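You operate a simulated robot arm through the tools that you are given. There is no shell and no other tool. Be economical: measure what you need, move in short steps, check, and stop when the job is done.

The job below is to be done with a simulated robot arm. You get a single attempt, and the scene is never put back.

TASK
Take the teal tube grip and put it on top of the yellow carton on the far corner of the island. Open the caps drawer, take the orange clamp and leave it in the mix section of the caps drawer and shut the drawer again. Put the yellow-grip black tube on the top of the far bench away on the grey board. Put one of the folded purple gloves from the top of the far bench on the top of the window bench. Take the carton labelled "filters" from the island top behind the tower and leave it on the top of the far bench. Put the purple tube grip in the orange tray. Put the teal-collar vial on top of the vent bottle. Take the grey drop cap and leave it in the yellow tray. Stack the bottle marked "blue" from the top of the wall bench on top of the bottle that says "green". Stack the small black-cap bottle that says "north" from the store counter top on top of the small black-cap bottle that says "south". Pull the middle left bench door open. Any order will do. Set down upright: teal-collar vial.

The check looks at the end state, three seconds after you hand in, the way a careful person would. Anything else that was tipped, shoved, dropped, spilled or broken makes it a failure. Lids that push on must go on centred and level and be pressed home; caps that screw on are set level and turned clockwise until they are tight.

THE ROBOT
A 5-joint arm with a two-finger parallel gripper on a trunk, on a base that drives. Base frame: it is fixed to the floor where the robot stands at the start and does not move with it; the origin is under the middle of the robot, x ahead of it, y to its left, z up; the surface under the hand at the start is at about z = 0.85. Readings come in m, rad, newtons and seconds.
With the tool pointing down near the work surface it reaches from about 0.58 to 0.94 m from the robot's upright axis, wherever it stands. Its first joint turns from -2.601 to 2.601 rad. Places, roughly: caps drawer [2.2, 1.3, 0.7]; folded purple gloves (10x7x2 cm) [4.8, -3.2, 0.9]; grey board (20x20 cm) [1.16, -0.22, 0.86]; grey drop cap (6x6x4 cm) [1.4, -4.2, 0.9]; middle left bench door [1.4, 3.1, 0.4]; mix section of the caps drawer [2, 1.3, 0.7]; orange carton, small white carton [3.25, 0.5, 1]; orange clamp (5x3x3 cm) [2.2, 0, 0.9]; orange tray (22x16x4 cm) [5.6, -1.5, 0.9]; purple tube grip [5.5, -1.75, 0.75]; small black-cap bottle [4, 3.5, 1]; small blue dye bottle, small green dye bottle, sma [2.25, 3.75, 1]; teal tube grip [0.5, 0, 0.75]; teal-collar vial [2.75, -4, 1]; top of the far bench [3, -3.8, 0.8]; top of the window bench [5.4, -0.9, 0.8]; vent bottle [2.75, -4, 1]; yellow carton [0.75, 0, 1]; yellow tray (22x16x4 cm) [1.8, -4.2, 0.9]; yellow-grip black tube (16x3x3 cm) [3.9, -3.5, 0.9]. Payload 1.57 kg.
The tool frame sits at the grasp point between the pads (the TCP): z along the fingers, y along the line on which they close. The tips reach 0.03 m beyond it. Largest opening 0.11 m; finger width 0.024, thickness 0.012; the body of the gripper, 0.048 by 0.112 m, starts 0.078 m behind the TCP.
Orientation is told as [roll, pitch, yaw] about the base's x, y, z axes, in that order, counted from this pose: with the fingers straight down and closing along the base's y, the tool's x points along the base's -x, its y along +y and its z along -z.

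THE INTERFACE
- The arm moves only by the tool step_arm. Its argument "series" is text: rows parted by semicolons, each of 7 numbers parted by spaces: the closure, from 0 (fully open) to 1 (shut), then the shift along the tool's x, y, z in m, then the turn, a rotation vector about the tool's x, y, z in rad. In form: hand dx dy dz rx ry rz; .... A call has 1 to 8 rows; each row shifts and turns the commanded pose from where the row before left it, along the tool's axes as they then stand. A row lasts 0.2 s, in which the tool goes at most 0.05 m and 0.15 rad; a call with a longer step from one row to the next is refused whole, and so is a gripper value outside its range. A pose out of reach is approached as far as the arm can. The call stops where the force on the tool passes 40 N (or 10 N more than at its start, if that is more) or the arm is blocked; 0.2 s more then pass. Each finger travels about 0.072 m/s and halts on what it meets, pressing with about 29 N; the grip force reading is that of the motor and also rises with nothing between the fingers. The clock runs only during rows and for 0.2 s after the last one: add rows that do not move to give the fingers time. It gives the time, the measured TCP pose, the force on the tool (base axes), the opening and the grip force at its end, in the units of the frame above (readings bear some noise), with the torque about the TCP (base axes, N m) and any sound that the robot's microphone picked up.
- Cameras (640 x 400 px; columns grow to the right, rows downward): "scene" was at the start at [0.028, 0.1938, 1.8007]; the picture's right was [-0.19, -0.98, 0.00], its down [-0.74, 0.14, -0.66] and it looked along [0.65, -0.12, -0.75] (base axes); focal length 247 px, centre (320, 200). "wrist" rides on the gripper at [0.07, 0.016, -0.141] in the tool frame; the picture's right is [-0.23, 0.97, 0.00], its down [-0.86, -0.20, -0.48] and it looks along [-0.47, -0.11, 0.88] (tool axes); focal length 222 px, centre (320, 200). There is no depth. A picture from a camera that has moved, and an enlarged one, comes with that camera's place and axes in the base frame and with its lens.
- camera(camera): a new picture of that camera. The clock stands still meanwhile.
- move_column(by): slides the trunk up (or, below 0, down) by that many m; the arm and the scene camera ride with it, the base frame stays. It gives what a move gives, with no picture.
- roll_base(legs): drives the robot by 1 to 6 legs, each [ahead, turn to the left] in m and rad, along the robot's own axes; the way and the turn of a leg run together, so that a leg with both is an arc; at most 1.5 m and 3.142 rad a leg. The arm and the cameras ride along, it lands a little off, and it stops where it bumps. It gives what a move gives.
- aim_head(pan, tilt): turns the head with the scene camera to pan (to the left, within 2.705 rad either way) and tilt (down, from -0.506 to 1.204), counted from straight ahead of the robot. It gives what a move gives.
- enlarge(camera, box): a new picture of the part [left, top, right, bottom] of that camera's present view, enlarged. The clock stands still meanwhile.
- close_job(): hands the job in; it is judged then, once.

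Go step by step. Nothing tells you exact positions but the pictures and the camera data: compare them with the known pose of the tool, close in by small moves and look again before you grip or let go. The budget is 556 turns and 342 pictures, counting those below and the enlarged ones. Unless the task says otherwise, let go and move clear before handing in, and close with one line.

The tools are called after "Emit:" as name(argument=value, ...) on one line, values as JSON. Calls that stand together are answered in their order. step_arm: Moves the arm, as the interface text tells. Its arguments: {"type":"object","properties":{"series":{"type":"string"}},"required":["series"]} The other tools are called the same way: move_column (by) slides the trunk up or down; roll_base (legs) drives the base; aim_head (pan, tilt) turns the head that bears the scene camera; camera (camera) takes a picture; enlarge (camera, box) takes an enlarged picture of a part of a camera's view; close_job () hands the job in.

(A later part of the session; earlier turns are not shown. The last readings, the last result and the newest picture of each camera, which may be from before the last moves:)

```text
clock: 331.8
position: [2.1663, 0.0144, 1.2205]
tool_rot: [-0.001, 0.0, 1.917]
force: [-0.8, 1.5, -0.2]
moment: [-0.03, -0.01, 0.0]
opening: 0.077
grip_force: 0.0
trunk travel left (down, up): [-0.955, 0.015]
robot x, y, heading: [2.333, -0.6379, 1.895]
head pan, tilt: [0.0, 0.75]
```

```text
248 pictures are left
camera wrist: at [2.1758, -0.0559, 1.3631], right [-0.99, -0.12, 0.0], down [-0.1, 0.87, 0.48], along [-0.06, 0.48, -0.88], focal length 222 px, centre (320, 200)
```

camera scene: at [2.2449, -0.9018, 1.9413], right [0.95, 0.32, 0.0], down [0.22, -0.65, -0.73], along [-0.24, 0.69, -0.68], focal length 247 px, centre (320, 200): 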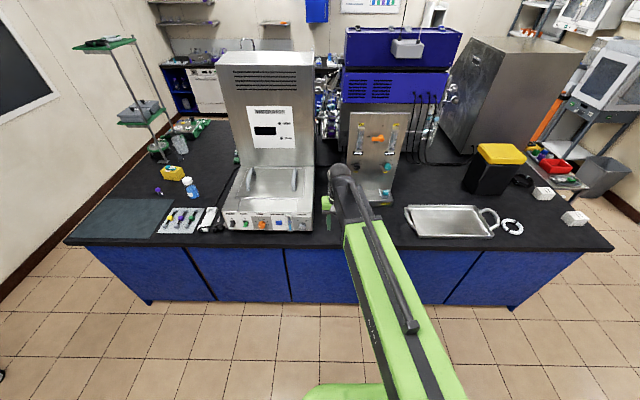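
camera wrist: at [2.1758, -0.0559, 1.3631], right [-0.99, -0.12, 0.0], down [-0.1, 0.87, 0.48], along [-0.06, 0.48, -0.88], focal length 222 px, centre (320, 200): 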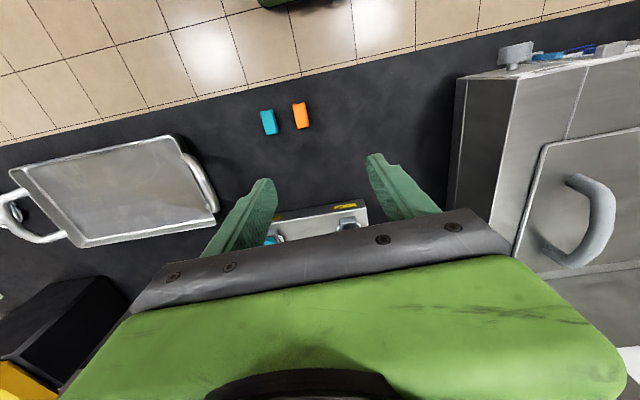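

Emit:
enlarge(camera="wrist", box=[240, 80, 336, 150])

```text
5.71 times, centred on (288, 115) of wrist
camera zoom: at [2.1758, -0.0559, 1.3631], right [-0.99, -0.12, 0.0], down [-0.1, 0.87, 0.48], along [-0.06, 0.48, -0.88], focal length 1269 px, centre (503, 686)
```

zoom: 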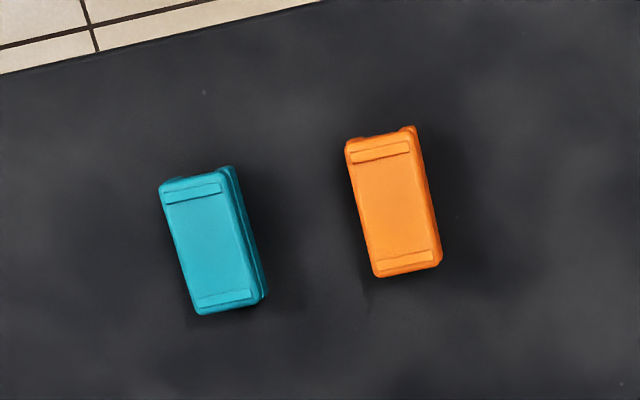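

Clamp at ~[2.205,.017], axis 1.85 rad. Align, narrow the opening to clear the teal one, descend.

Emit:
step_arm(series="0.48 0.0108 -0.0376 0 0 0 0.065; 0.48 0 0 0 0 0 0; 0.48 0 0 0 0 0 0")

Emit:
move_column(by=-0.25)

Emit:
camera(camera="wrist")

```text
clock: 332.6
position: [2.2066, 0.0154, 1.2216]
tool_rot: [0.0, -0.001, 1.853]
force: [0.3, 0.5, -0.4]
moment: [0.04, -0.02, 0.01]
opening: 0.0574
grip_force: 0.0
trunk travel left (down, up): [-0.955, 0.015]
robot x, y, heading: [2.3349, -0.6393, 1.899]
head pan, tilt: [0.0, 0.75]
```

```text
clock: 335.2
position: [2.2066, 0.015, 0.9715]
tool_rot: [0.001, -0.001, 1.852]
force: [0.5, -0.7, 0.3]
moment: [-0.02, 0.01, 0.0]
opening: 0.0571
grip_force: 0.0
trunk travel left (down, up): [-0.705, 0.265]
robot x, y, heading: [2.3334, -0.6354, 1.904]
head pan, tilt: [0.0, 0.75]
```

```text
246 pictures are left
camera wrist: at [2.211, -0.0561, 1.1139], right [-1.0, -0.05, 0.0], down [-0.05, 0.88, 0.48], along [-0.02, 0.48, -0.88], focal length 222 px, centre (320, 200)
```

wrist: 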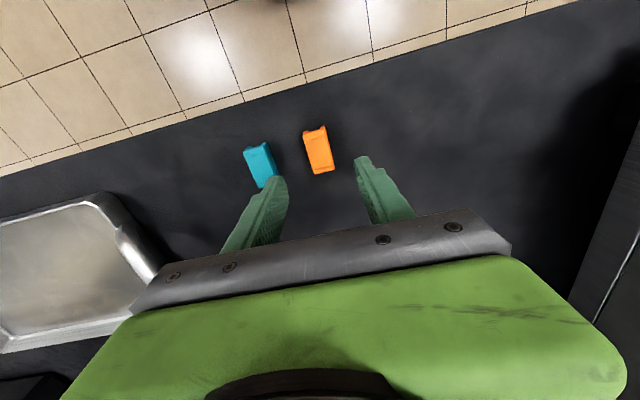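

Emit:
move_column(by=-0.085)

Emit:
step_arm(series="0.7 0 0 0 0 0 0; 0.85 0 0 0 0 0 0; 0.85 0 0 0 0 0 0; 0.85 0 0 0 0 0 0")

Emit:
move_column(by=0.33)

Emit:
camera(camera="wrist")

```text
clock: 336.4
position: [2.2063, 0.0138, 0.8868]
tool_rot: [-0.002, -0.002, 1.853]
force: [0.0, 0.2, 0.1]
moment: [0.03, 0.0, 0.03]
opening: 0.0571
grip_force: 0.1
trunk travel left (down, up): [-0.62, 0.35]
robot x, y, heading: [2.3339, -0.6344, 1.9]
head pan, tilt: [0.0, 0.75]
```

```text
clock: 337.4
position: [2.2057, 0.0149, 0.8862]
tool_rot: [0.0, -0.001, 1.852]
force: [-0.3, 0.4, 0.1]
moment: [0.01, -0.02, 0.02]
opening: 0.025
grip_force: 29.0
trunk travel left (down, up): [-0.62, 0.35]
robot x, y, heading: [2.3361, -0.6382, 1.899]
head pan, tilt: [0.0, 0.75]
```

```text
clock: 340.7
position: [2.2069, 0.0148, 1.2157]
tool_rot: [0.0, -0.002, 1.853]
force: [0.6, 0.1, -0.4]
moment: [-0.02, -0.04, -0.01]
opening: 0.0247
grip_force: 29.2
trunk travel left (down, up): [-0.95, 0.02]
robot x, y, heading: [2.3343, -0.6373, 1.897]
head pan, tilt: [0.0, 0.75]
```

```text
245 pictures are left
camera wrist: at [2.211, -0.0561, 1.3588], right [-1.0, -0.05, 0.0], down [-0.05, 0.88, 0.48], along [-0.02, 0.48, -0.88], focal length 222 px, centre (320, 200)
```

wrist: 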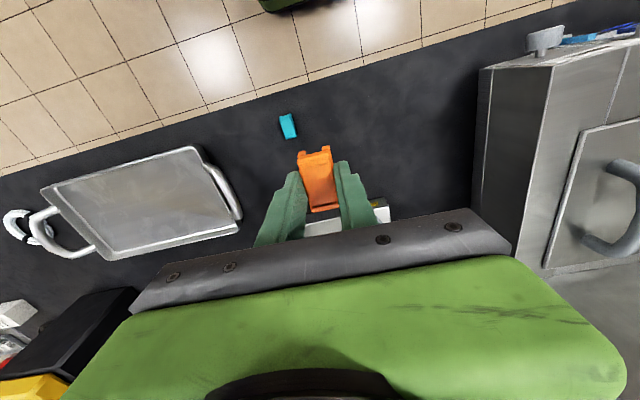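

Clamp held. Drive round the far end of the island; first to ~[4.4,.05] and look.

Emit:
roll_base(legs=[[-0.45, 0], [0, -1.374], [1.1, 0], [1.11, 0], [0, 1.357]])

Emit:
aim_head(pan=0.0, tilt=0.6)

Emit:
camera(camera="scene")

```text
clock: 360.6
position: [4.285, 0.7326, 1.2159]
tool_rot: [-0.002, 0.0, 1.818]
force: [0.2, -0.2, -0.8]
moment: [-0.01, -0.03, 0.0]
opening: 0.0245
grip_force: 28.3
trunk travel left (down, up): [-0.95, 0.02]
robot x, y, heading: [4.3584, 0.0677, 1.853]
head pan, tilt: [0.0, 0.75]
```

```text
clock: 361.3
position: [4.2862, 0.7307, 1.2158]
tool_rot: [-0.002, -0.004, 1.818]
force: [-0.9, 0.2, -0.1]
moment: [-0.01, -0.01, -0.03]
opening: 0.0249
grip_force: 29.3
trunk travel left (down, up): [-0.95, 0.02]
robot x, y, heading: [4.3605, 0.0671, 1.849]
head pan, tilt: [0.0, 0.6]
```

```text
244 pictures are left
camera scene: at [4.1817, 0.0594, 1.9491], right [0.96, 0.28, 0.0], down [0.16, -0.54, -0.82], along [-0.23, 0.79, -0.57], focal length 247 px, centre (320, 200)
```

scene: 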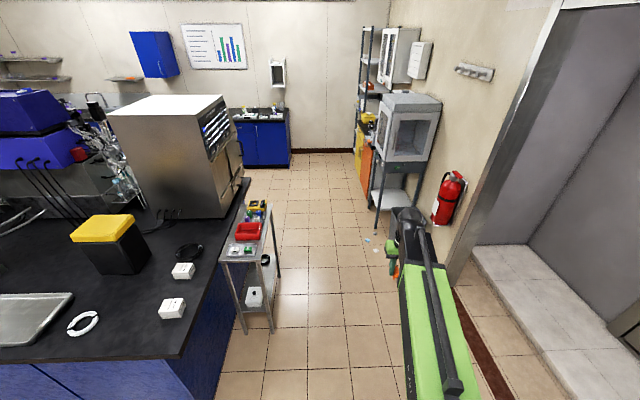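

Corridor is clear between the small trolley (u<3.67) and the stand; drive through, then along the island's left side.

Emit:
roll_base(legs=[[0, 0.045], [1.2, 0], [1.25, 0], [0, 1.57]])

Emit:
aim_head(pan=0.5, tilt=0.6)

Emit:
camera(camera="scene")

```text
clock: 377.6
position: [2.8849, 2.2669, 1.2178]
tool_rot: [0.002, -0.004, -2.825]
force: [0.7, 1.1, 0.0]
moment: [-0.1, 0.04, 0.03]
opening: 0.0248
grip_force: 29.5
trunk travel left (down, up): [-0.95, 0.02]
robot x, y, heading: [3.5566, 2.3469, -2.797]
head pan, tilt: [0.0, 0.6]
```

```text
clock: 378.5
position: [2.8852, 2.264, 1.2164]
tool_rot: [-0.003, -0.001, -2.824]
force: [0.4, -0.6, 0.0]
moment: [0.0, -0.04, -0.01]
opening: 0.0248
grip_force: 29.2
trunk travel left (down, up): [-0.95, 0.02]
robot x, y, heading: [3.5592, 2.3496, -2.798]
head pan, tilt: [0.499, 0.6]
```

```text
243 pictures are left
camera scene: at [3.5969, 2.1357, 1.9492], right [-0.75, 0.67, 0.0], down [0.38, 0.42, -0.83], along [-0.55, -0.62, -0.56], focal length 247 px, centre (320, 200)
```

scene: 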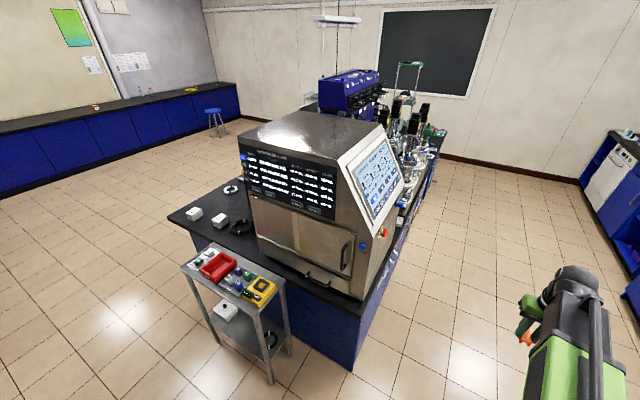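

Emit:
roll_base(legs=[[0, -0.05], [1.2, 0]])

Emit:
aim_head(pan=1.2, tilt=0.75)

Emit:
camera(camera="scene")

```text
clock: 385.1
position: [1.7191, 1.9257, 1.2163]
tool_rot: [-0.001, -0.003, -2.86]
force: [0.9, 0.1, 0.3]
moment: [0.0, -0.03, 0.02]
opening: 0.0249
grip_force: 28.8
trunk travel left (down, up): [-0.95, 0.02]
robot x, y, heading: [2.3919, 1.9882, -2.834]
head pan, tilt: [0.499, 0.6]
```

```text
clock: 386.1
position: [1.7201, 1.926, 1.2174]
tool_rot: [-0.003, -0.002, -2.858]
force: [0.1, 0.6, -1.2]
moment: [0.0, 0.0, 0.01]
opening: 0.0247
grip_force: 29.3
trunk travel left (down, up): [-0.95, 0.02]
robot x, y, heading: [2.3933, 1.9881, -2.83]
head pan, tilt: [1.201, 0.75]
```

```text
242 pictures are left
camera scene: at [2.483, 1.7556, 1.9364], right [-1.0, 0.06, 0.0], down [0.04, 0.68, -0.73], along [-0.05, -0.73, -0.68], focal length 247 px, centre (320, 200)
```

scene: 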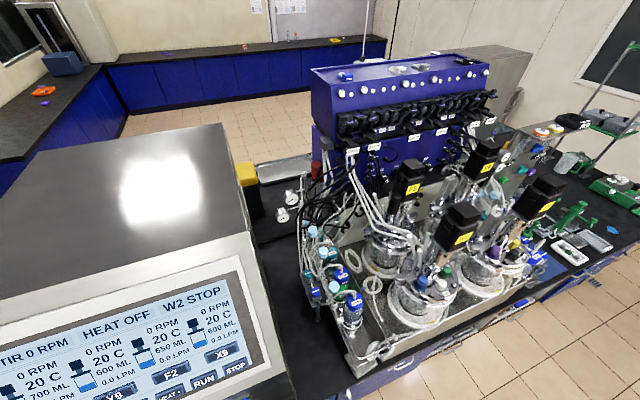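

Emit:
aim_head(pan=1.0, tilt=1.15)

Emit:
camera(camera="scene")

```text
clock: 387.0
position: [1.7202, 1.9262, 1.2177]
tool_rot: [-0.003, -0.001, -2.858]
force: [-0.1, -0.3, 0.4]
moment: [0.0, 0.04, 0.01]
opening: 0.0249
grip_force: 29.0
trunk travel left (down, up): [-0.95, 0.02]
robot x, y, heading: [2.395, 1.9856, -2.835]
head pan, tilt: [1.0, 1.15]
```

```text
241 pictures are left
camera scene: at [2.4727, 1.7807, 1.9075], right [-0.97, 0.26, 0.0], down [0.24, 0.88, -0.41], along [-0.11, -0.4, -0.91], focal length 247 px, centre (320, 200)
```

scene: 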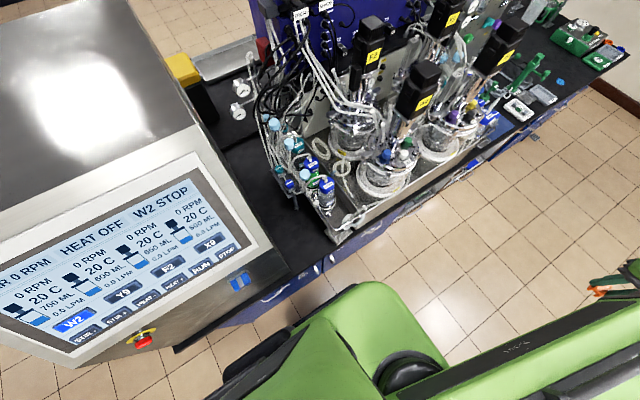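

Island's left edge is at v≈.82, close to me. I arc away to ~v=1.66 and then face the island.

Emit:
roll_base(legs=[[0.6, -0.6], [0.55, 0]])

Emit:
aim_head(pan=1.9, tilt=0.75)

Emit:
camera(camera="scene")

```text
clock: 393.2
position: [0.6751, 2.4555, 1.2156]
tool_rot: [-0.001, 0.001, 2.837]
force: [-0.3, -0.2, -0.6]
moment: [-0.02, -0.02, 0.0]
opening: 0.0247
grip_force: 28.8
trunk travel left (down, up): [-0.95, 0.02]
robot x, y, heading: [1.2692, 2.1345, 2.869]
head pan, tilt: [1.0, 1.15]
```

```text
clock: 394.4
position: [0.6751, 2.4535, 1.2161]
tool_rot: [-0.002, -0.002, 2.835]
force: [0.8, -0.7, -0.5]
moment: [0.01, -0.02, 0.01]
opening: 0.0247
grip_force: 28.9
trunk travel left (down, up): [-0.95, 0.02]
robot x, y, heading: [1.268, 2.1346, 2.867]
head pan, tilt: [1.901, 0.75]
```

```text
240 pictures are left
camera scene: at [1.2726, 1.8752, 1.9363], right [-1.0, -0.06, 0.0], down [-0.04, 0.68, -0.73], along [0.04, -0.73, -0.68], focal length 247 px, centre (320, 200)
```

scene: 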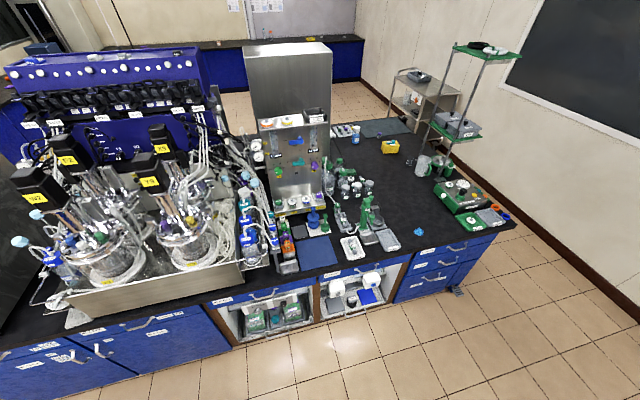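

Emit:
enlarge(camera="scene", box=[0, 300, 240, 400])

Emit:
enlarge(camera="scene", box=[190, 230, 500, 350])

```text
2.67 times, centred on (120, 350) of scene
camera zoom: at [1.2726, 1.8752, 1.9363], right [-1.0, -0.06, 0.0], down [-0.04, 0.68, -0.73], along [0.04, -0.73, -0.68], focal length 659 px, centre (853, -200)
```

zoom: 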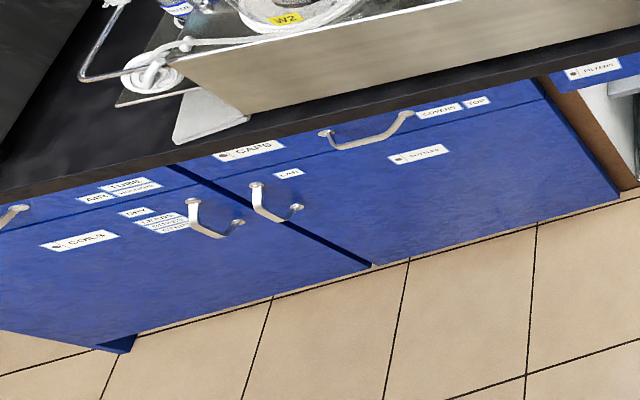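

```text
2.06 times, centred on (345, 290) of scene
camera zoom: at [1.2726, 1.8752, 1.9363], right [-1.0, -0.06, 0.0], down [-0.04, 0.68, -0.73], along [0.04, -0.73, -0.68], focal length 510 px, centre (268, 14)
```

zoom: 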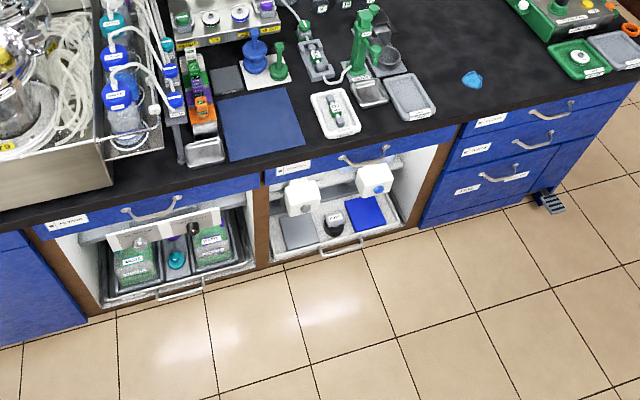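

The CAPS drawer handle is near [2.14,1.48,.75]. I need a free hand, so I'll first park the clamp on the clear island area near [.9,.95].

Emit:
roll_base(legs=[[0, 0.585], [0.63, 0], [0, 1.57]])

Emit:
aim_head(pan=0.15, tilt=0.85)

Emit:
camera(camera="scene")

```text
clock: 403.4
position: [0.7094, 1.263, 1.2167]
tool_rot: [0.001, -0.001, -1.306]
force: [-1.4, -0.7, -0.8]
moment: [0.06, -0.09, -0.01]
opening: 0.0248
grip_force: 29.2
trunk travel left (down, up): [-0.95, 0.02]
robot x, y, heading: [0.6921, 1.9496, -1.283]
head pan, tilt: [1.901, 0.75]
```

```text
clock: 405.1
position: [0.7111, 1.2638, 1.2167]
tool_rot: [-0.003, 0.0, -1.305]
force: [0.1, 0.8, 0.1]
moment: [0.03, 0.01, 0.0]
opening: 0.0248
grip_force: 29.0
trunk travel left (down, up): [-0.95, 0.02]
robot x, y, heading: [0.6917, 1.9481, -1.285]
head pan, tilt: [0.15, 0.85]
```

```text
237 pictures are left
camera scene: at [0.8762, 1.9677, 1.9283], right [-0.91, -0.42, 0.0], down [-0.32, 0.68, -0.66], along [0.28, -0.6, -0.75], focal length 247 px, centre (320, 200)
```

scene: 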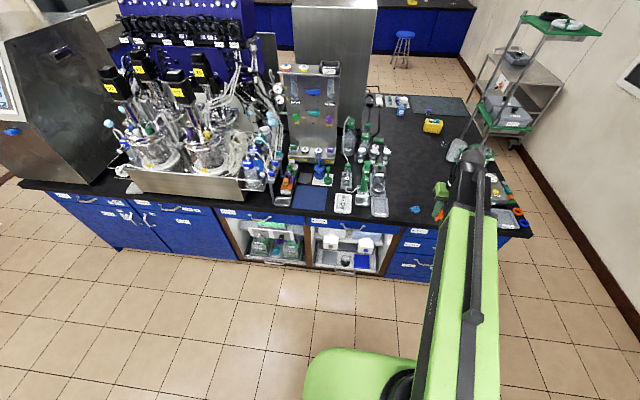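

Emit:
roll_base(legs=[[0.38, 0]])

Emit:
camera(camera="wrist")

```text
clock: 407.5
position: [0.8169, 0.9087, 1.2172]
tool_rot: [-0.002, -0.002, -1.306]
force: [-0.4, -1.0, -0.1]
moment: [0.0, 0.04, -0.01]
opening: 0.0247
grip_force: 29.2
trunk travel left (down, up): [-0.95, 0.02]
robot x, y, heading: [0.7944, 1.591, -1.289]
head pan, tilt: [0.15, 0.85]
```

```text
236 pictures are left
camera wrist: at [0.8157, 0.9816, 1.3583], right [1.0, 0.04, 0.0], down [0.03, -0.88, 0.48], along [0.02, -0.48, -0.88], focal length 222 px, centre (320, 200)
```

wrist: 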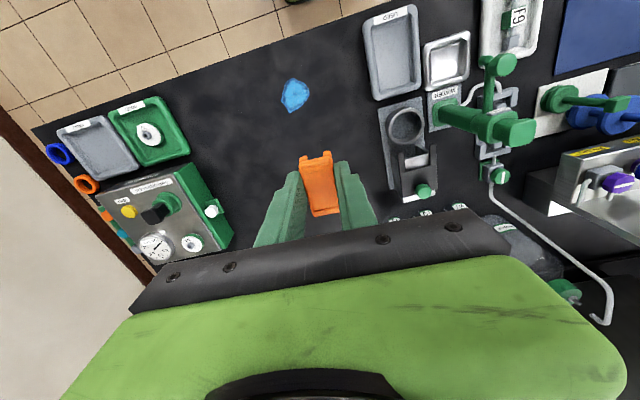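

Emit:
step_arm(series="0.85 -0.028 -0.002 0 0 0 0; 0.85 -0.028 -0.002 0 0 0 0; 0.85 0 0 0 0 0 0")

Emit:
move_column(by=-0.325)

Emit:
move_column(by=-0.005)

Emit:
step_arm(series="0.7 0 0 0 0 0 0; 0.6 0 0 0 0 0 0; 0.5 0 0 0 0 0 0; 0.4 0 0 0 0 0 0")

Emit:
move_column(by=0.33)

Emit:
camera(camera="wrist")

```text
clock: 408.3
position: [0.8288, 0.8542, 1.2174]
tool_rot: [-0.002, -0.002, -1.306]
force: [-0.4, 0.1, -0.5]
moment: [-0.01, 0.02, 0.03]
opening: 0.0249
grip_force: 29.1
trunk travel left (down, up): [-0.95, 0.02]
robot x, y, heading: [0.8, 1.5955, -1.276]
head pan, tilt: [0.15, 0.85]
```

```text
clock: 411.5
position: [0.8283, 0.8538, 0.892]
tool_rot: [-0.002, -0.002, -1.303]
force: [0.2, -1.5, -0.2]
moment: [0.0, -0.05, -0.02]
opening: 0.0246
grip_force: 29.1
trunk travel left (down, up): [-0.625, 0.345]
robot x, y, heading: [0.7978, 1.5978, -1.283]
head pan, tilt: [0.15, 0.85]
```

```text
clock: 412.1
position: [0.8286, 0.8538, 0.8858]
tool_rot: [0.0, -0.002, -1.304]
force: [0.6, -0.1, -0.1]
moment: [-0.01, -0.01, 0.0]
opening: 0.0248
grip_force: 28.8
trunk travel left (down, up): [-0.62, 0.35]
robot x, y, heading: [0.7969, 1.5925, -1.277]
head pan, tilt: [0.15, 0.85]
```

```text
clock: 413.1
position: [0.8281, 0.8539, 0.8861]
tool_rot: [-0.002, -0.003, -1.304]
force: [0.7, -0.2, 0.5]
moment: [0.0, 0.02, -0.03]
opening: 0.0657
grip_force: 0.0
trunk travel left (down, up): [-0.62, 0.35]
robot x, y, heading: [0.7967, 1.5915, -1.284]
head pan, tilt: [0.15, 0.85]
```

```text
clock: 416.3
position: [0.8275, 0.8531, 1.2169]
tool_rot: [-0.002, -0.002, -1.302]
force: [-0.2, 0.3, 1.0]
moment: [0.0, -0.01, -0.03]
opening: 0.0661
grip_force: 0.0
trunk travel left (down, up): [-0.95, 0.02]
robot x, y, heading: [0.7975, 1.5894, -1.278]
head pan, tilt: [0.15, 0.85]
```

```text
235 pictures are left
camera wrist: at [0.8262, 0.9267, 1.3588], right [1.0, 0.04, 0.0], down [0.03, -0.88, 0.48], along [0.02, -0.48, -0.88], focal length 222 px, centre (320, 200)
```

wrist: 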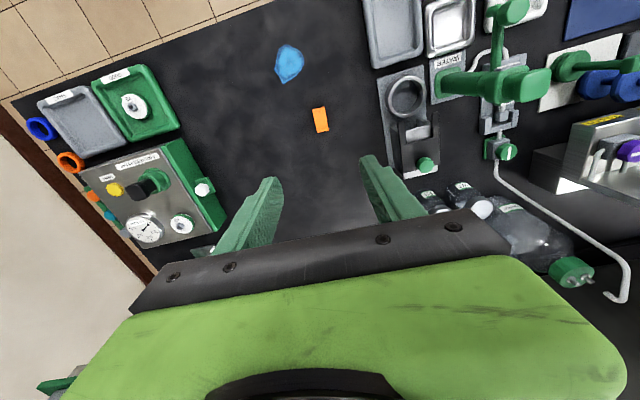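

Clamp parked. Drive to the CAPS drawer.

Emit:
roll_base(legs=[[-0.4, 0], [0, 1.59], [1.24, 0], [0, -1.57]])

Emit:
aim_head(pan=0.0, tilt=1.0)

Emit:
camera(camera="scene")

```text
clock: 432.5
position: [1.9237, 1.6685, 1.2154]
tool_rot: [0.0, 0.001, -1.241]
force: [-0.4, 0.0, 0.0]
moment: [0.05, 0.0, 0.0]
opening: 0.0658
grip_force: 0.1
trunk travel left (down, up): [-0.95, 0.02]
robot x, y, heading: [1.8129, 2.3971, -1.219]
head pan, tilt: [0.15, 0.85]
```

```text
clock: 433.2
position: [1.9227, 1.6714, 1.2163]
tool_rot: [0.0, -0.002, -1.242]
force: [0.2, 0.2, -0.4]
moment: [-0.01, -0.03, 0.02]
opening: 0.0659
grip_force: 0.1
trunk travel left (down, up): [-0.95, 0.02]
robot x, y, heading: [1.8115, 2.3989, -1.213]
head pan, tilt: [0.0, 1.0]
```

```text
234 pictures are left
camera scene: at [1.982, 2.4324, 1.9173], right [-0.94, -0.35, 0.0], down [-0.3, 0.79, -0.54], along [0.19, -0.51, -0.84], focal length 247 px, centre (320, 200)
```

scene: 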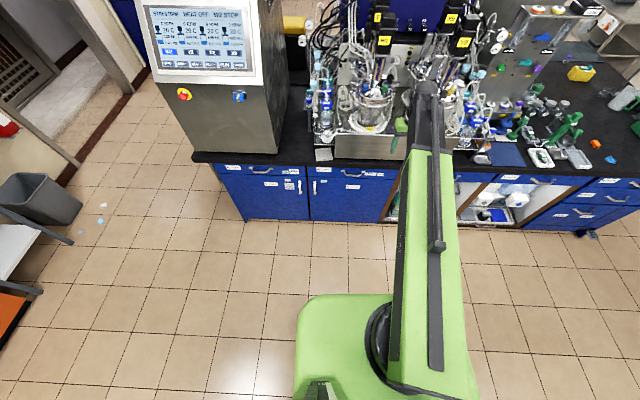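

Emit:
enlarge(camera="scene", box=[200, 140, 420, 230])

Emit:
enlarge(camera="scene", box=[300, 150, 410, 210])

```text
2.91 times, centred on (310, 185) of scene
camera zoom: at [1.982, 2.4324, 1.9173], right [-0.94, -0.35, 0.0], down [-0.3, 0.79, -0.54], along [0.19, -0.51, -0.84], focal length 719 px, centre (349, 244)
```

zoom: 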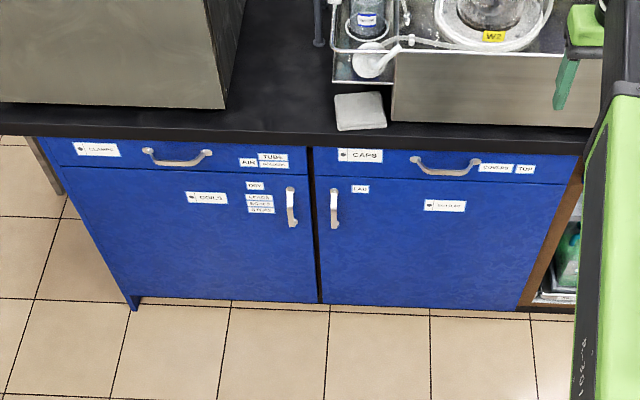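

```text
5.82 times, centred on (355, 180) of scene
camera zoom: at [1.982, 2.4324, 1.9173], right [-0.94, -0.35, 0.0], down [-0.3, 0.79, -0.54], along [0.19, -0.51, -0.84], focal length 1438 px, centre (116, 316)
```

zoom: 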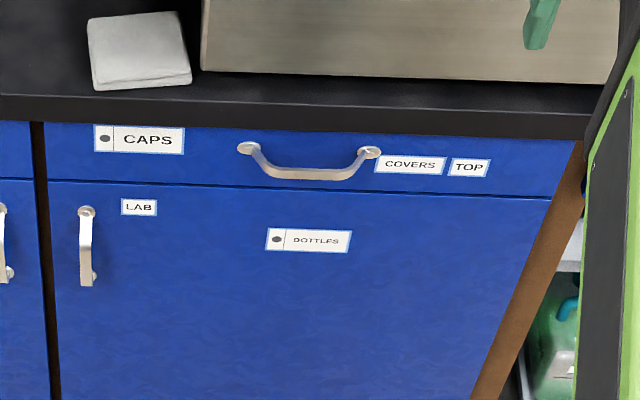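

The CAPS drawer's bow handle bar is at ~[2.121,1.495,.755], just beyond the counter edge. I'll use a horizontal approach with fingers closing vertically; first centre the arm on the handle's bearing and tilt up, well in front of the counter.

Emit:
step_arm(series="0.4 -0.0188 0.0327 0 0 0 0; 0.4 -0.0188 0.0327 0 0 0 0; 0.4 -0.0188 0.0327 0 0 0 0; 0.4 -0.0188 0.0327 0 0 0 0; 0.4 0 0 0 0 -0.14 0; 0.4 0 0 0 0 -0.14 0; 0.4 0 0 0 0 -0.14 0; 0.4 0 0 0 0 0 0")

```text
clock: 435.0
position: [2.072, 1.6415, 1.2371]
tool_rot: [-0.001, -0.424, -1.239]
force: [-0.1, -0.5, 0.3]
moment: [0.0, 0.01, -0.01]
opening: 0.066
grip_force: 0.2
out of reach, approached as far as the arm can: row 6, 7
trunk travel left (down, up): [-0.95, 0.02]
robot x, y, heading: [1.8104, 2.3942, -1.211]
head pan, tilt: [0.0, 1.0]
```

Emit:
step_arm(series="0.4 0 0 0 0 -0.14 0; 0.4 0 0 0 0 -0.14 0; 0.4 0 0 0 0 -0.14 0; 0.4 0 0 0 0 -0.14 0; 0.4 0 0 0 0 -0.14 0; 0.4 0 0 0 0 -0.14 0; 0.4 0 0 0 0 -0.14 0; 0.4 0 0 0 0 0 0")

Emit:
camera(camera="wrist")

```text
clock: 436.8
position: [2.0756, 1.6312, 1.4133]
tool_rot: [-0.011, -1.398, -1.232]
force: [-0.7, 1.0, -0.1]
moment: [0.04, 0.03, 0.0]
opening: 0.0661
grip_force: 0.0
out of reach, approached as far as the arm can: row 1, 2, 3, 4, 5, 6, 7
trunk travel left (down, up): [-0.95, 0.02]
robot x, y, heading: [1.8169, 2.3967, -1.212]
head pan, tilt: [0.0, 1.0]
```

```text
231 pictures are left
camera wrist: at [2.0429, 1.7805, 1.3704], right [0.93, 0.28, 0.22], down [-0.29, 0.24, 0.92], along [0.2, -0.93, 0.31], focal length 222 px, centre (320, 200)
```

wrist: 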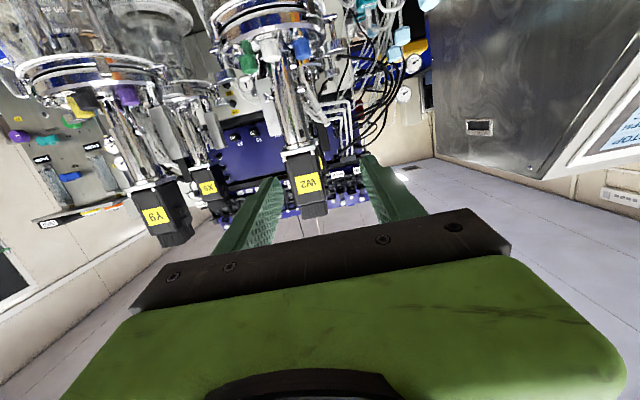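

Tilt works. Now spin 90° so the fingers close vertically.

Emit:
step_arm(series="0.4 0 0 0 0 -0.08 0; 0.4 0 0 0 0 0 0.143; 0.4 0 0 0 0 0 0.143; 0.4 0 0 0 0 0 0.143; 0.4 0 0 0 0 0 0.143; 0.4 0 0 0 0 0 0.143; 0.4 0 0 0 0 0 0.143; 0.4 0 0 0 0 0 0.143")

Emit:
step_arm(series="0.4 0 0 0 0 0 0.143; 0.4 0 0 0 0 0 0.143; 0.4 0 0 0 0 0 0.143; 0.4 0 0 0 0 0 0.141; 0.4 0 0 0 0 0 0")

Emit:
camera(camera="wrist")

```text
clock: 438.6
position: [2.0761, 1.6281, 1.4328]
tool_rot: [1.464, -0.565, -2.754]
force: [0.2, 0.4, 0.5]
moment: [0.01, -0.04, 0.02]
opening: 0.0657
grip_force: 0.0
out of reach, approached as far as the arm can: row 1
trunk travel left (down, up): [-0.95, 0.02]
robot x, y, heading: [1.8148, 2.3964, -1.205]
head pan, tilt: [0.0, 1.0]
```

```text
clock: 439.8
position: [2.0757, 1.6284, 1.433]
tool_rot: [1.479, -0.002, -2.812]
force: [1.1, -0.1, 0.1]
moment: [-0.01, 0.01, -0.01]
opening: 0.066
grip_force: 0.1
trunk travel left (down, up): [-0.95, 0.02]
robot x, y, heading: [1.8117, 2.3942, -1.211]
head pan, tilt: [0.0, 1.0]
```

```text
230 pictures are left
camera wrist: at [2.0982, 1.7843, 1.463], right [-0.19, -0.16, 0.97], down [-0.97, 0.19, -0.16], along [-0.16, -0.97, -0.19], focal length 222 px, centre (320, 200)
```

wrist: 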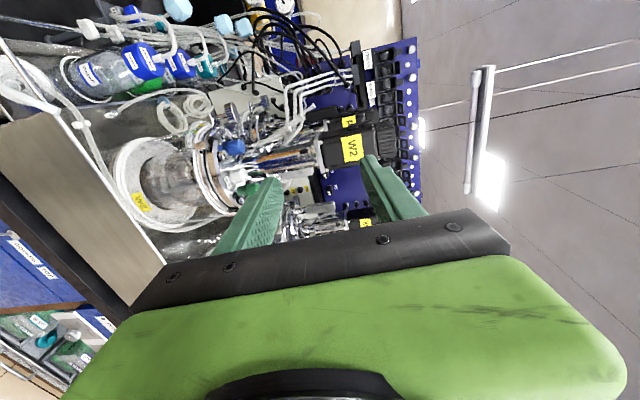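

Tool now points horizontally at the cabinet with vertical closing. Lower the column in front of the drawer.

Emit:
move_column(by=-0.66)

Emit:
camera(camera="wrist")

Emit:
camera(camera="scene")

```text
refused: -0.66 is not a number from -0.4 to 0.4
```

```text
229 pictures are left
camera wrist: at [2.0982, 1.7843, 1.463], right [-0.19, -0.16, 0.97], down [-0.97, 0.19, -0.16], along [-0.16, -0.97, -0.19], focal length 222 px, centre (320, 200)
```

wrist: 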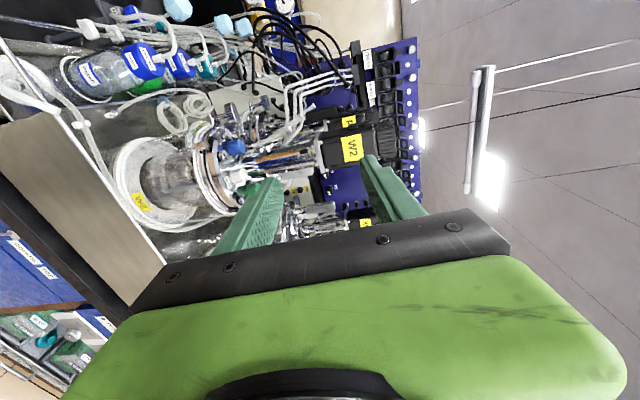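

```text
228 pictures are left
camera scene: at [1.9828, 2.4322, 1.9172], right [-0.94, -0.35, 0.0], down [-0.3, 0.79, -0.54], along [0.19, -0.51, -0.84], focal length 247 px, centre (320, 200)
```

scene: 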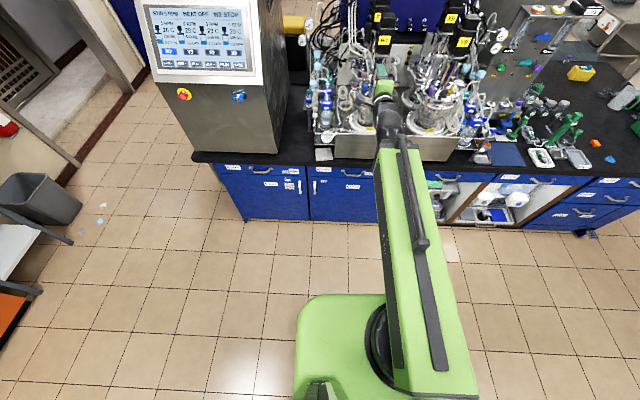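

Emit:
move_column(by=-0.36)

Emit:
move_column(by=-0.3)

Emit:
camera(camera="wrist")

Emit:
camera(camera="scene")

```text
clock: 443.3
position: [2.0762, 1.6296, 1.0737]
tool_rot: [1.479, -0.003, -2.812]
force: [0.0, 1.8, 0.1]
moment: [0.03, 0.0, 0.0]
opening: 0.0659
grip_force: 0.1
trunk travel left (down, up): [-0.59, 0.38]
robot x, y, heading: [1.8143, 2.3971, -1.21]
head pan, tilt: [0.0, 1.0]
```

```text
clock: 446.3
position: [2.076, 1.6292, 0.7737]
tool_rot: [1.48, -0.002, -2.811]
force: [-0.6, 0.7, -0.7]
moment: [0.01, 0.04, -0.01]
opening: 0.0659
grip_force: 0.0
trunk travel left (down, up): [-0.29, 0.68]
robot x, y, heading: [1.8164, 2.3974, -1.208]
head pan, tilt: [0.0, 1.0]
```

```text
227 pictures are left
camera wrist: at [2.0982, 1.7842, 0.803], right [-0.18, -0.16, 0.97], down [-0.97, 0.19, -0.15], along [-0.16, -0.97, -0.19], focal length 222 px, centre (320, 200)
```

wrist: 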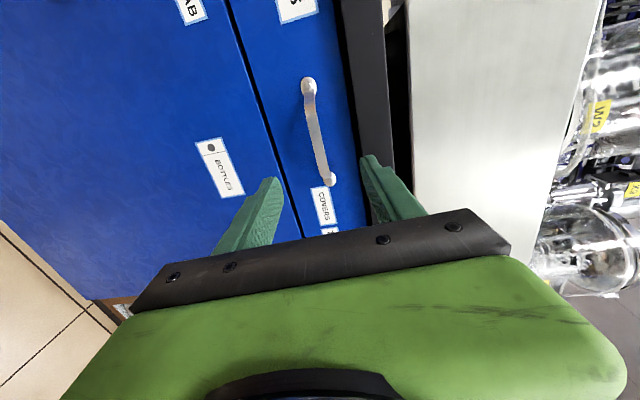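

```text
226 pictures are left
camera scene: at [1.9828, 2.4321, 1.2573], right [-0.94, -0.35, 0.0], down [-0.3, 0.79, -0.54], along [0.19, -0.51, -0.84], focal length 247 px, centre (320, 200)
```

scene: 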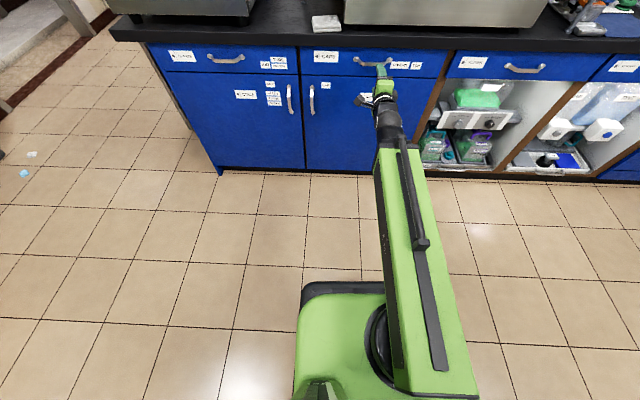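

Handle measured at ~[2.124,1.496,.755]. Narrow the fingers and advance 13 cm along the tool.

Emit:
step_arm(series="0.62 0 0 0 0 0 0; 0.62 0.001 -0.003 0.044 0 0 0; 0.62 0.001 -0.003 0.044 0 0 0; 0.62 0 0 0 0 0 0")

Emit:
camera(camera="wrist")

```text
clock: 447.3
position: [2.106, 1.5447, 0.7726]
tool_rot: [1.478, -0.003, -2.812]
force: [-0.5, -0.4, 0.1]
moment: [0.02, -0.03, 0.01]
opening: 0.0419
grip_force: 0.1
out of reach, approached as far as the arm can: row 2, 3
trunk travel left (down, up): [-0.29, 0.68]
robot x, y, heading: [1.8132, 2.3958, -1.21]
head pan, tilt: [0.0, 1.0]
```

```text
225 pictures are left
camera wrist: at [2.1279, 1.7001, 0.8027], right [-0.18, -0.16, 0.97], down [-0.97, 0.19, -0.15], along [-0.16, -0.97, -0.19], focal length 222 px, centre (320, 200)
```

wrist: 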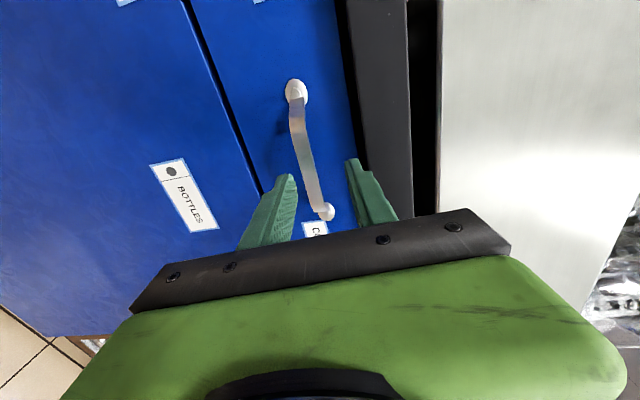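

Emit:
move_column(by=-0.013)

Emit:
step_arm(series="0.62 0 0 0.02 0 0 0; 0.62 0 0 0.018 0 0 0; 0.62 0 0 0 0 0 0")

Emit:
camera(camera="wrist")

Emit:
enlarge(camera="scene", box=[330, 30, 430, 110])

```text
clock: 447.9
position: [2.1068, 1.5445, 0.7602]
tool_rot: [1.479, -0.002, -2.812]
force: [-0.2, 0.7, 0.1]
moment: [-0.01, -0.01, -0.02]
opening: 0.0416
grip_force: 0.1
trunk travel left (down, up): [-0.277, 0.693]
robot x, y, heading: [1.8119, 2.3972, -1.213]
head pan, tilt: [0.0, 1.0]
```

```text
clock: 448.7
position: [2.1192, 1.5113, 0.7601]
tool_rot: [1.477, -0.002, -2.811]
force: [-0.2, 1.4, 0.3]
moment: [0.01, 0.02, -0.05]
opening: 0.0415
grip_force: 0.0
trunk travel left (down, up): [-0.277, 0.693]
robot x, y, heading: [1.8126, 2.3961, -1.212]
head pan, tilt: [0.0, 1.0]
```

```text
224 pictures are left
camera wrist: at [2.1409, 1.6658, 0.7895], right [-0.18, -0.16, 0.97], down [-0.97, 0.19, -0.15], along [-0.16, -0.97, -0.19], focal length 222 px, centre (320, 200)
```

wrist: 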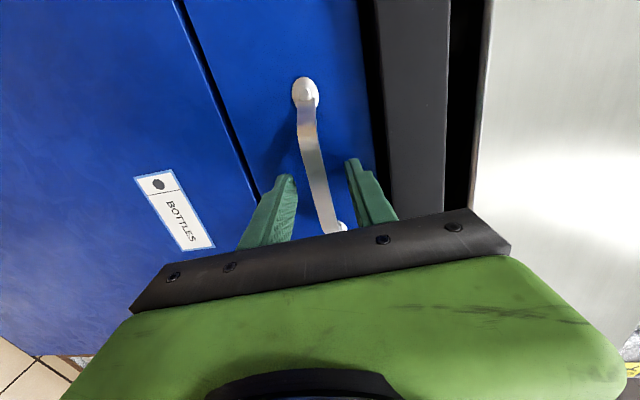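

```text
5.00 times, centred on (380, 70) of scene
camera zoom: at [1.9828, 2.4321, 1.2442], right [-0.94, -0.35, 0.0], down [-0.3, 0.79, -0.54], along [0.19, -0.51, -0.84], focal length 1236 px, centre (20, 850)
```

zoom: 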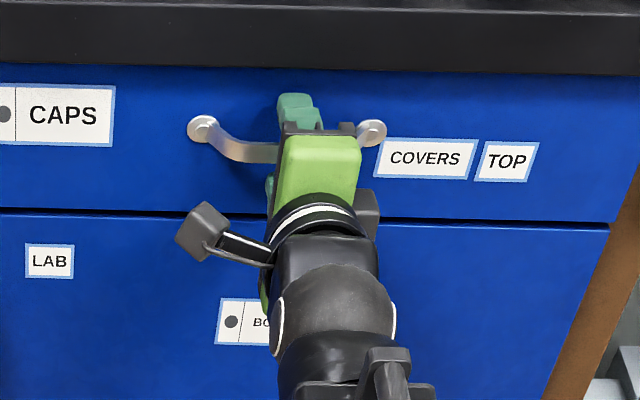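

Bar sits between the fingers; a little further and close.

Emit:
step_arm(series="0.62 0 0 0.007 0 0 0; 0.8 0 0 0 0 0 0; 1 0 0 0 0 0 0; 1 0 0 0 0 0 0; 1 0 0 0 0 0 0")

Emit:
camera(camera="wrist")

```text
clock: 449.9
position: [2.1213, 1.503, 0.7586]
tool_rot: [1.473, -0.001, -2.813]
force: [-1.5, 5.1, -4.1]
moment: [0.07, -0.25, -0.04]
opening: 0.0098
grip_force: 28.0
out of reach, approached as far as the arm can: row 1
trunk travel left (down, up): [-0.277, 0.693]
robot x, y, heading: [1.8139, 2.3961, -1.213]
head pan, tilt: [0.0, 1.0]
```

```text
222 pictures are left
camera wrist: at [2.1428, 1.6589, 0.7893], right [-0.18, -0.16, 0.97], down [-0.97, 0.19, -0.15], along [-0.16, -0.97, -0.19], focal length 222 px, centre (320, 200)
```

wrist: 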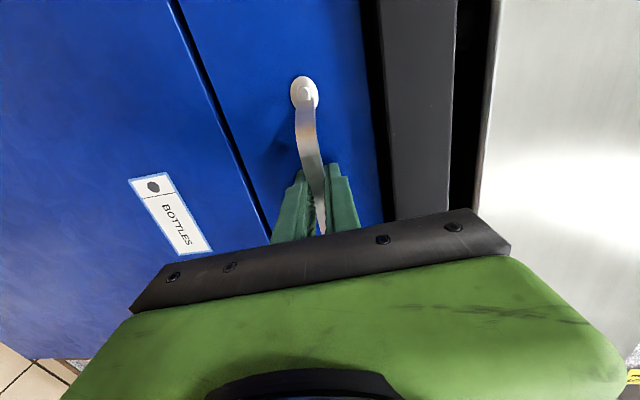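

Handle gripped. Pull straight back with the arm.

Emit:
step_arm(series="1 0 0 -0.03 0 0 0; 1 0 0 -0.04 0 0 0; 1 0 0 -0.04 0 0 0; 1 0 0 -0.04 0 0 0; 1 0 0 0 0 0 0")

Emit:
camera(camera="scene")

```text
clock: 451.1
position: [2.0792, 1.6283, 0.7582]
tool_rot: [1.477, -0.003, -2.809]
force: [25.3, 9.3, -16.5]
moment: [0.12, -0.43, 0.0]
opening: 0.0099
grip_force: 28.4
out of reach, approached as far as the arm can: row 2, 3, 4
trunk travel left (down, up): [-0.277, 0.693]
robot x, y, heading: [1.8143, 2.4001, -1.213]
head pan, tilt: [0.0, 1.0]
```

```text
221 pictures are left
camera scene: at [1.9849, 2.4315, 1.2439], right [-0.94, -0.35, 0.0], down [-0.3, 0.79, -0.54], along [0.19, -0.51, -0.84], focal length 247 px, centre (320, 200)
```

scene: 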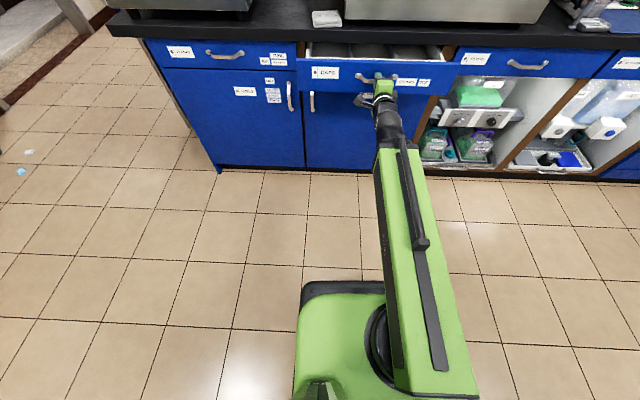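

Emit:
step_arm(series="1 0.004 0 -0.01 0 0 0; 1 0.001 0 -0.03 0 0 0; 1 0.001 0 -0.03 0 0 0; 1 0.001 0 -0.03 0 0 0; 1 0 0 0 0 0 0")

Emit:
camera(camera="scene")

```text
clock: 452.3
position: [2.0797, 1.6277, 0.7587]
tool_rot: [1.477, -0.002, -2.813]
force: [-25.6, -8.6, -14.6]
moment: [0.03, -0.11, -0.05]
opening: 0.0099
grip_force: 27.7
out of reach, approached as far as the arm can: row 1, 2, 3, 4
trunk travel left (down, up): [-0.277, 0.693]
robot x, y, heading: [1.8149, 2.3967, -1.214]
head pan, tilt: [0.0, 1.0]
```

```text
220 pictures are left
camera scene: at [1.9814, 2.4304, 1.2445], right [-0.94, -0.35, 0.0], down [-0.3, 0.79, -0.54], along [0.19, -0.5, -0.84], focal length 247 px, centre (320, 200)
```

scene: 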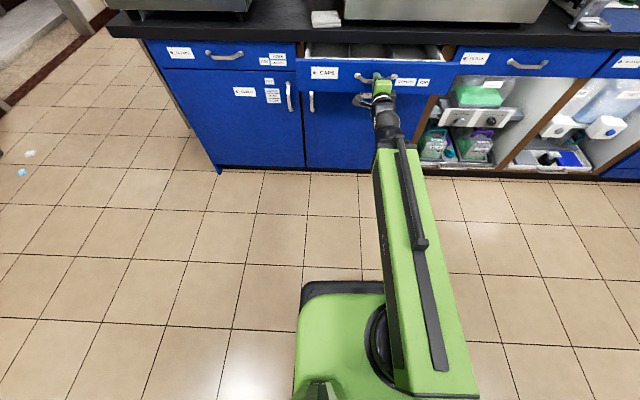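

The arm is at its inner limit; relax the lateral offset and pull the rest with the base in small legs.

Emit:
step_arm(series="1 -0.0035 0 0 0 0 0; 1 0 0 0 0 0 0")

Emit:
roll_base(legs=[[-0.07, 0.003]])

```text
clock: 452.9
position: [2.0801, 1.6313, 0.7586]
tool_rot: [1.478, -0.003, -2.809]
force: [2.3, 1.8, -14.8]
moment: [0.08, -0.33, 0.86]
opening: 0.0098
grip_force: 28.3
trunk travel left (down, up): [-0.277, 0.693]
robot x, y, heading: [1.8138, 2.3979, -1.208]
head pan, tilt: [0.0, 1.0]
```

```text
clock: 453.9
position: [2.0553, 1.6957, 0.7592]
tool_rot: [1.476, -0.003, -2.81]
force: [25.5, 6.1, -14.5]
moment: [0.13, -0.5, -0.02]
opening: 0.0102
grip_force: 28.3
trunk travel left (down, up): [-0.277, 0.693]
robot x, y, heading: [1.7933, 2.4636, -1.208]
head pan, tilt: [0.0, 1.0]
```

Emit:
step_arm(series="1 0.004 0 0 0 0 0; 1 0 0 0 0 0 0")

Emit:
roll_base(legs=[[-0.06, 0.003]])

Emit:
camera(camera="scene")

```text
clock: 454.5
position: [2.0581, 1.6967, 0.7576]
tool_rot: [1.479, 0.0, -2.81]
force: [-26.5, -7.2, -12.5]
moment: [0.01, -0.1, -0.06]
opening: 0.0096
grip_force: 28.4
trunk travel left (down, up): [-0.277, 0.693]
robot x, y, heading: [1.791, 2.4611, -1.21]
head pan, tilt: [0.0, 1.0]
```

```text
clock: 455.4
position: [2.0407, 1.7534, 0.7587]
tool_rot: [1.48, 0.0, -2.807]
force: [-20.3, -7.5, -14.2]
moment: [0.02, -0.11, -0.18]
opening: 0.0098
grip_force: 28.0
trunk travel left (down, up): [-0.277, 0.693]
robot x, y, heading: [1.7693, 2.5161, -1.209]
head pan, tilt: [0.0, 1.0]
```

```text
219 pictures are left
camera scene: at [1.9357, 2.5528, 1.2444], right [-0.94, -0.35, 0.0], down [-0.3, 0.79, -0.54], along [0.19, -0.5, -0.84], focal length 247 px, centre (320, 200)
```

scene: 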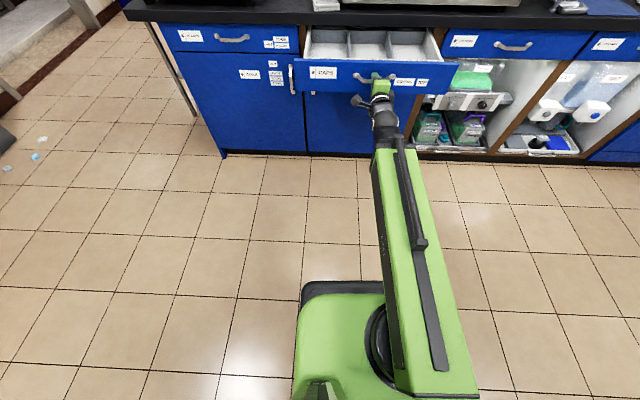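

Drawer is open ~26 cm with three compartments. Release and back off.

Emit:
step_arm(series="0.9 -0.003 0 0 0 0 0; 0.6 0 0 0 0 0 0; 0.5 0 0 0 0 0 0; 0.5 0 0 0 0 0 0")

Emit:
roll_base(legs=[[-0.12, 0]])

Emit:
move_column(by=0.4)

Emit:
move_column(by=0.25)

Emit:
camera(camera="scene")

Emit:
enlarge(camera="scene", box=[280, 120, 450, 240])

```text
clock: 456.4
position: [2.0381, 1.7537, 0.7606]
tool_rot: [1.477, -0.002, -2.805]
force: [-0.7, 0.1, -0.4]
moment: [0.0, -0.01, -0.03]
opening: 0.0546
grip_force: 0.2
trunk travel left (down, up): [-0.277, 0.693]
robot x, y, heading: [1.7664, 2.514, -1.208]
head pan, tilt: [0.0, 1.0]
```

```text
clock: 457.7
position: [1.9923, 1.868, 0.7581]
tool_rot: [1.478, -0.001, -2.808]
force: [-0.4, -0.6, 0.0]
moment: [0.01, 0.0, 0.01]
opening: 0.0546
grip_force: 0.0
trunk travel left (down, up): [-0.277, 0.693]
robot x, y, heading: [1.726, 2.6315, -1.206]
head pan, tilt: [0.0, 1.0]
```

```text
clock: 461.5
position: [1.9929, 1.8669, 1.1601]
tool_rot: [1.479, -0.001, -2.809]
force: [0.3, 0.7, -0.2]
moment: [0.0, 0.0, 0.01]
opening: 0.0551
grip_force: 0.1
trunk travel left (down, up): [-0.677, 0.293]
robot x, y, heading: [1.7284, 2.6334, -1.211]
head pan, tilt: [0.0, 1.0]
```

```text
clock: 464.1
position: [1.9933, 1.8684, 1.408]
tool_rot: [1.478, -0.001, -2.808]
force: [-0.5, 0.1, 0.3]
moment: [-0.01, -0.02, 0.0]
opening: 0.0549
grip_force: 0.0
trunk travel left (down, up): [-0.927, 0.043]
robot x, y, heading: [1.7273, 2.6302, -1.212]
head pan, tilt: [0.0, 1.0]
```

```text
218 pictures are left
camera scene: at [1.8934, 2.6692, 1.8942], right [-0.94, -0.35, 0.0], down [-0.3, 0.79, -0.54], along [0.19, -0.51, -0.84], focal length 247 px, centre (320, 200)
```

scene: 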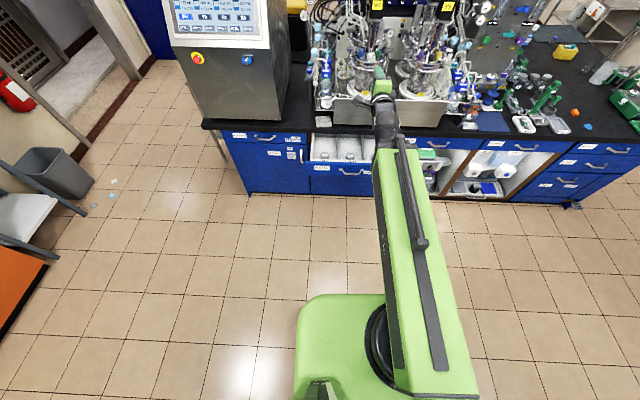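

```text
3.33 times, centred on (365, 180) of scene
camera zoom: at [1.8934, 2.6692, 1.8942], right [-0.94, -0.35, 0.0], down [-0.3, 0.79, -0.54], along [0.19, -0.51, -0.84], focal length 824 px, centre (170, 267)
```

zoom: 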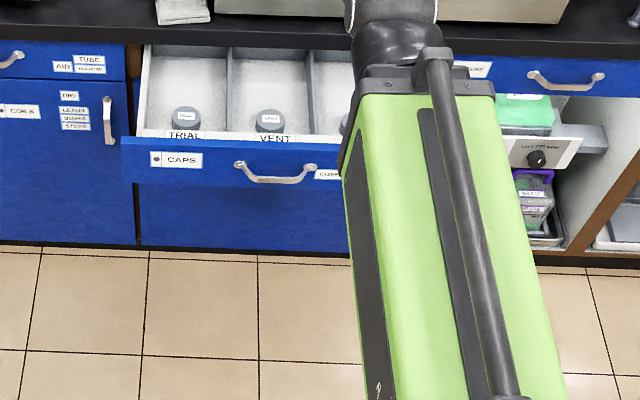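

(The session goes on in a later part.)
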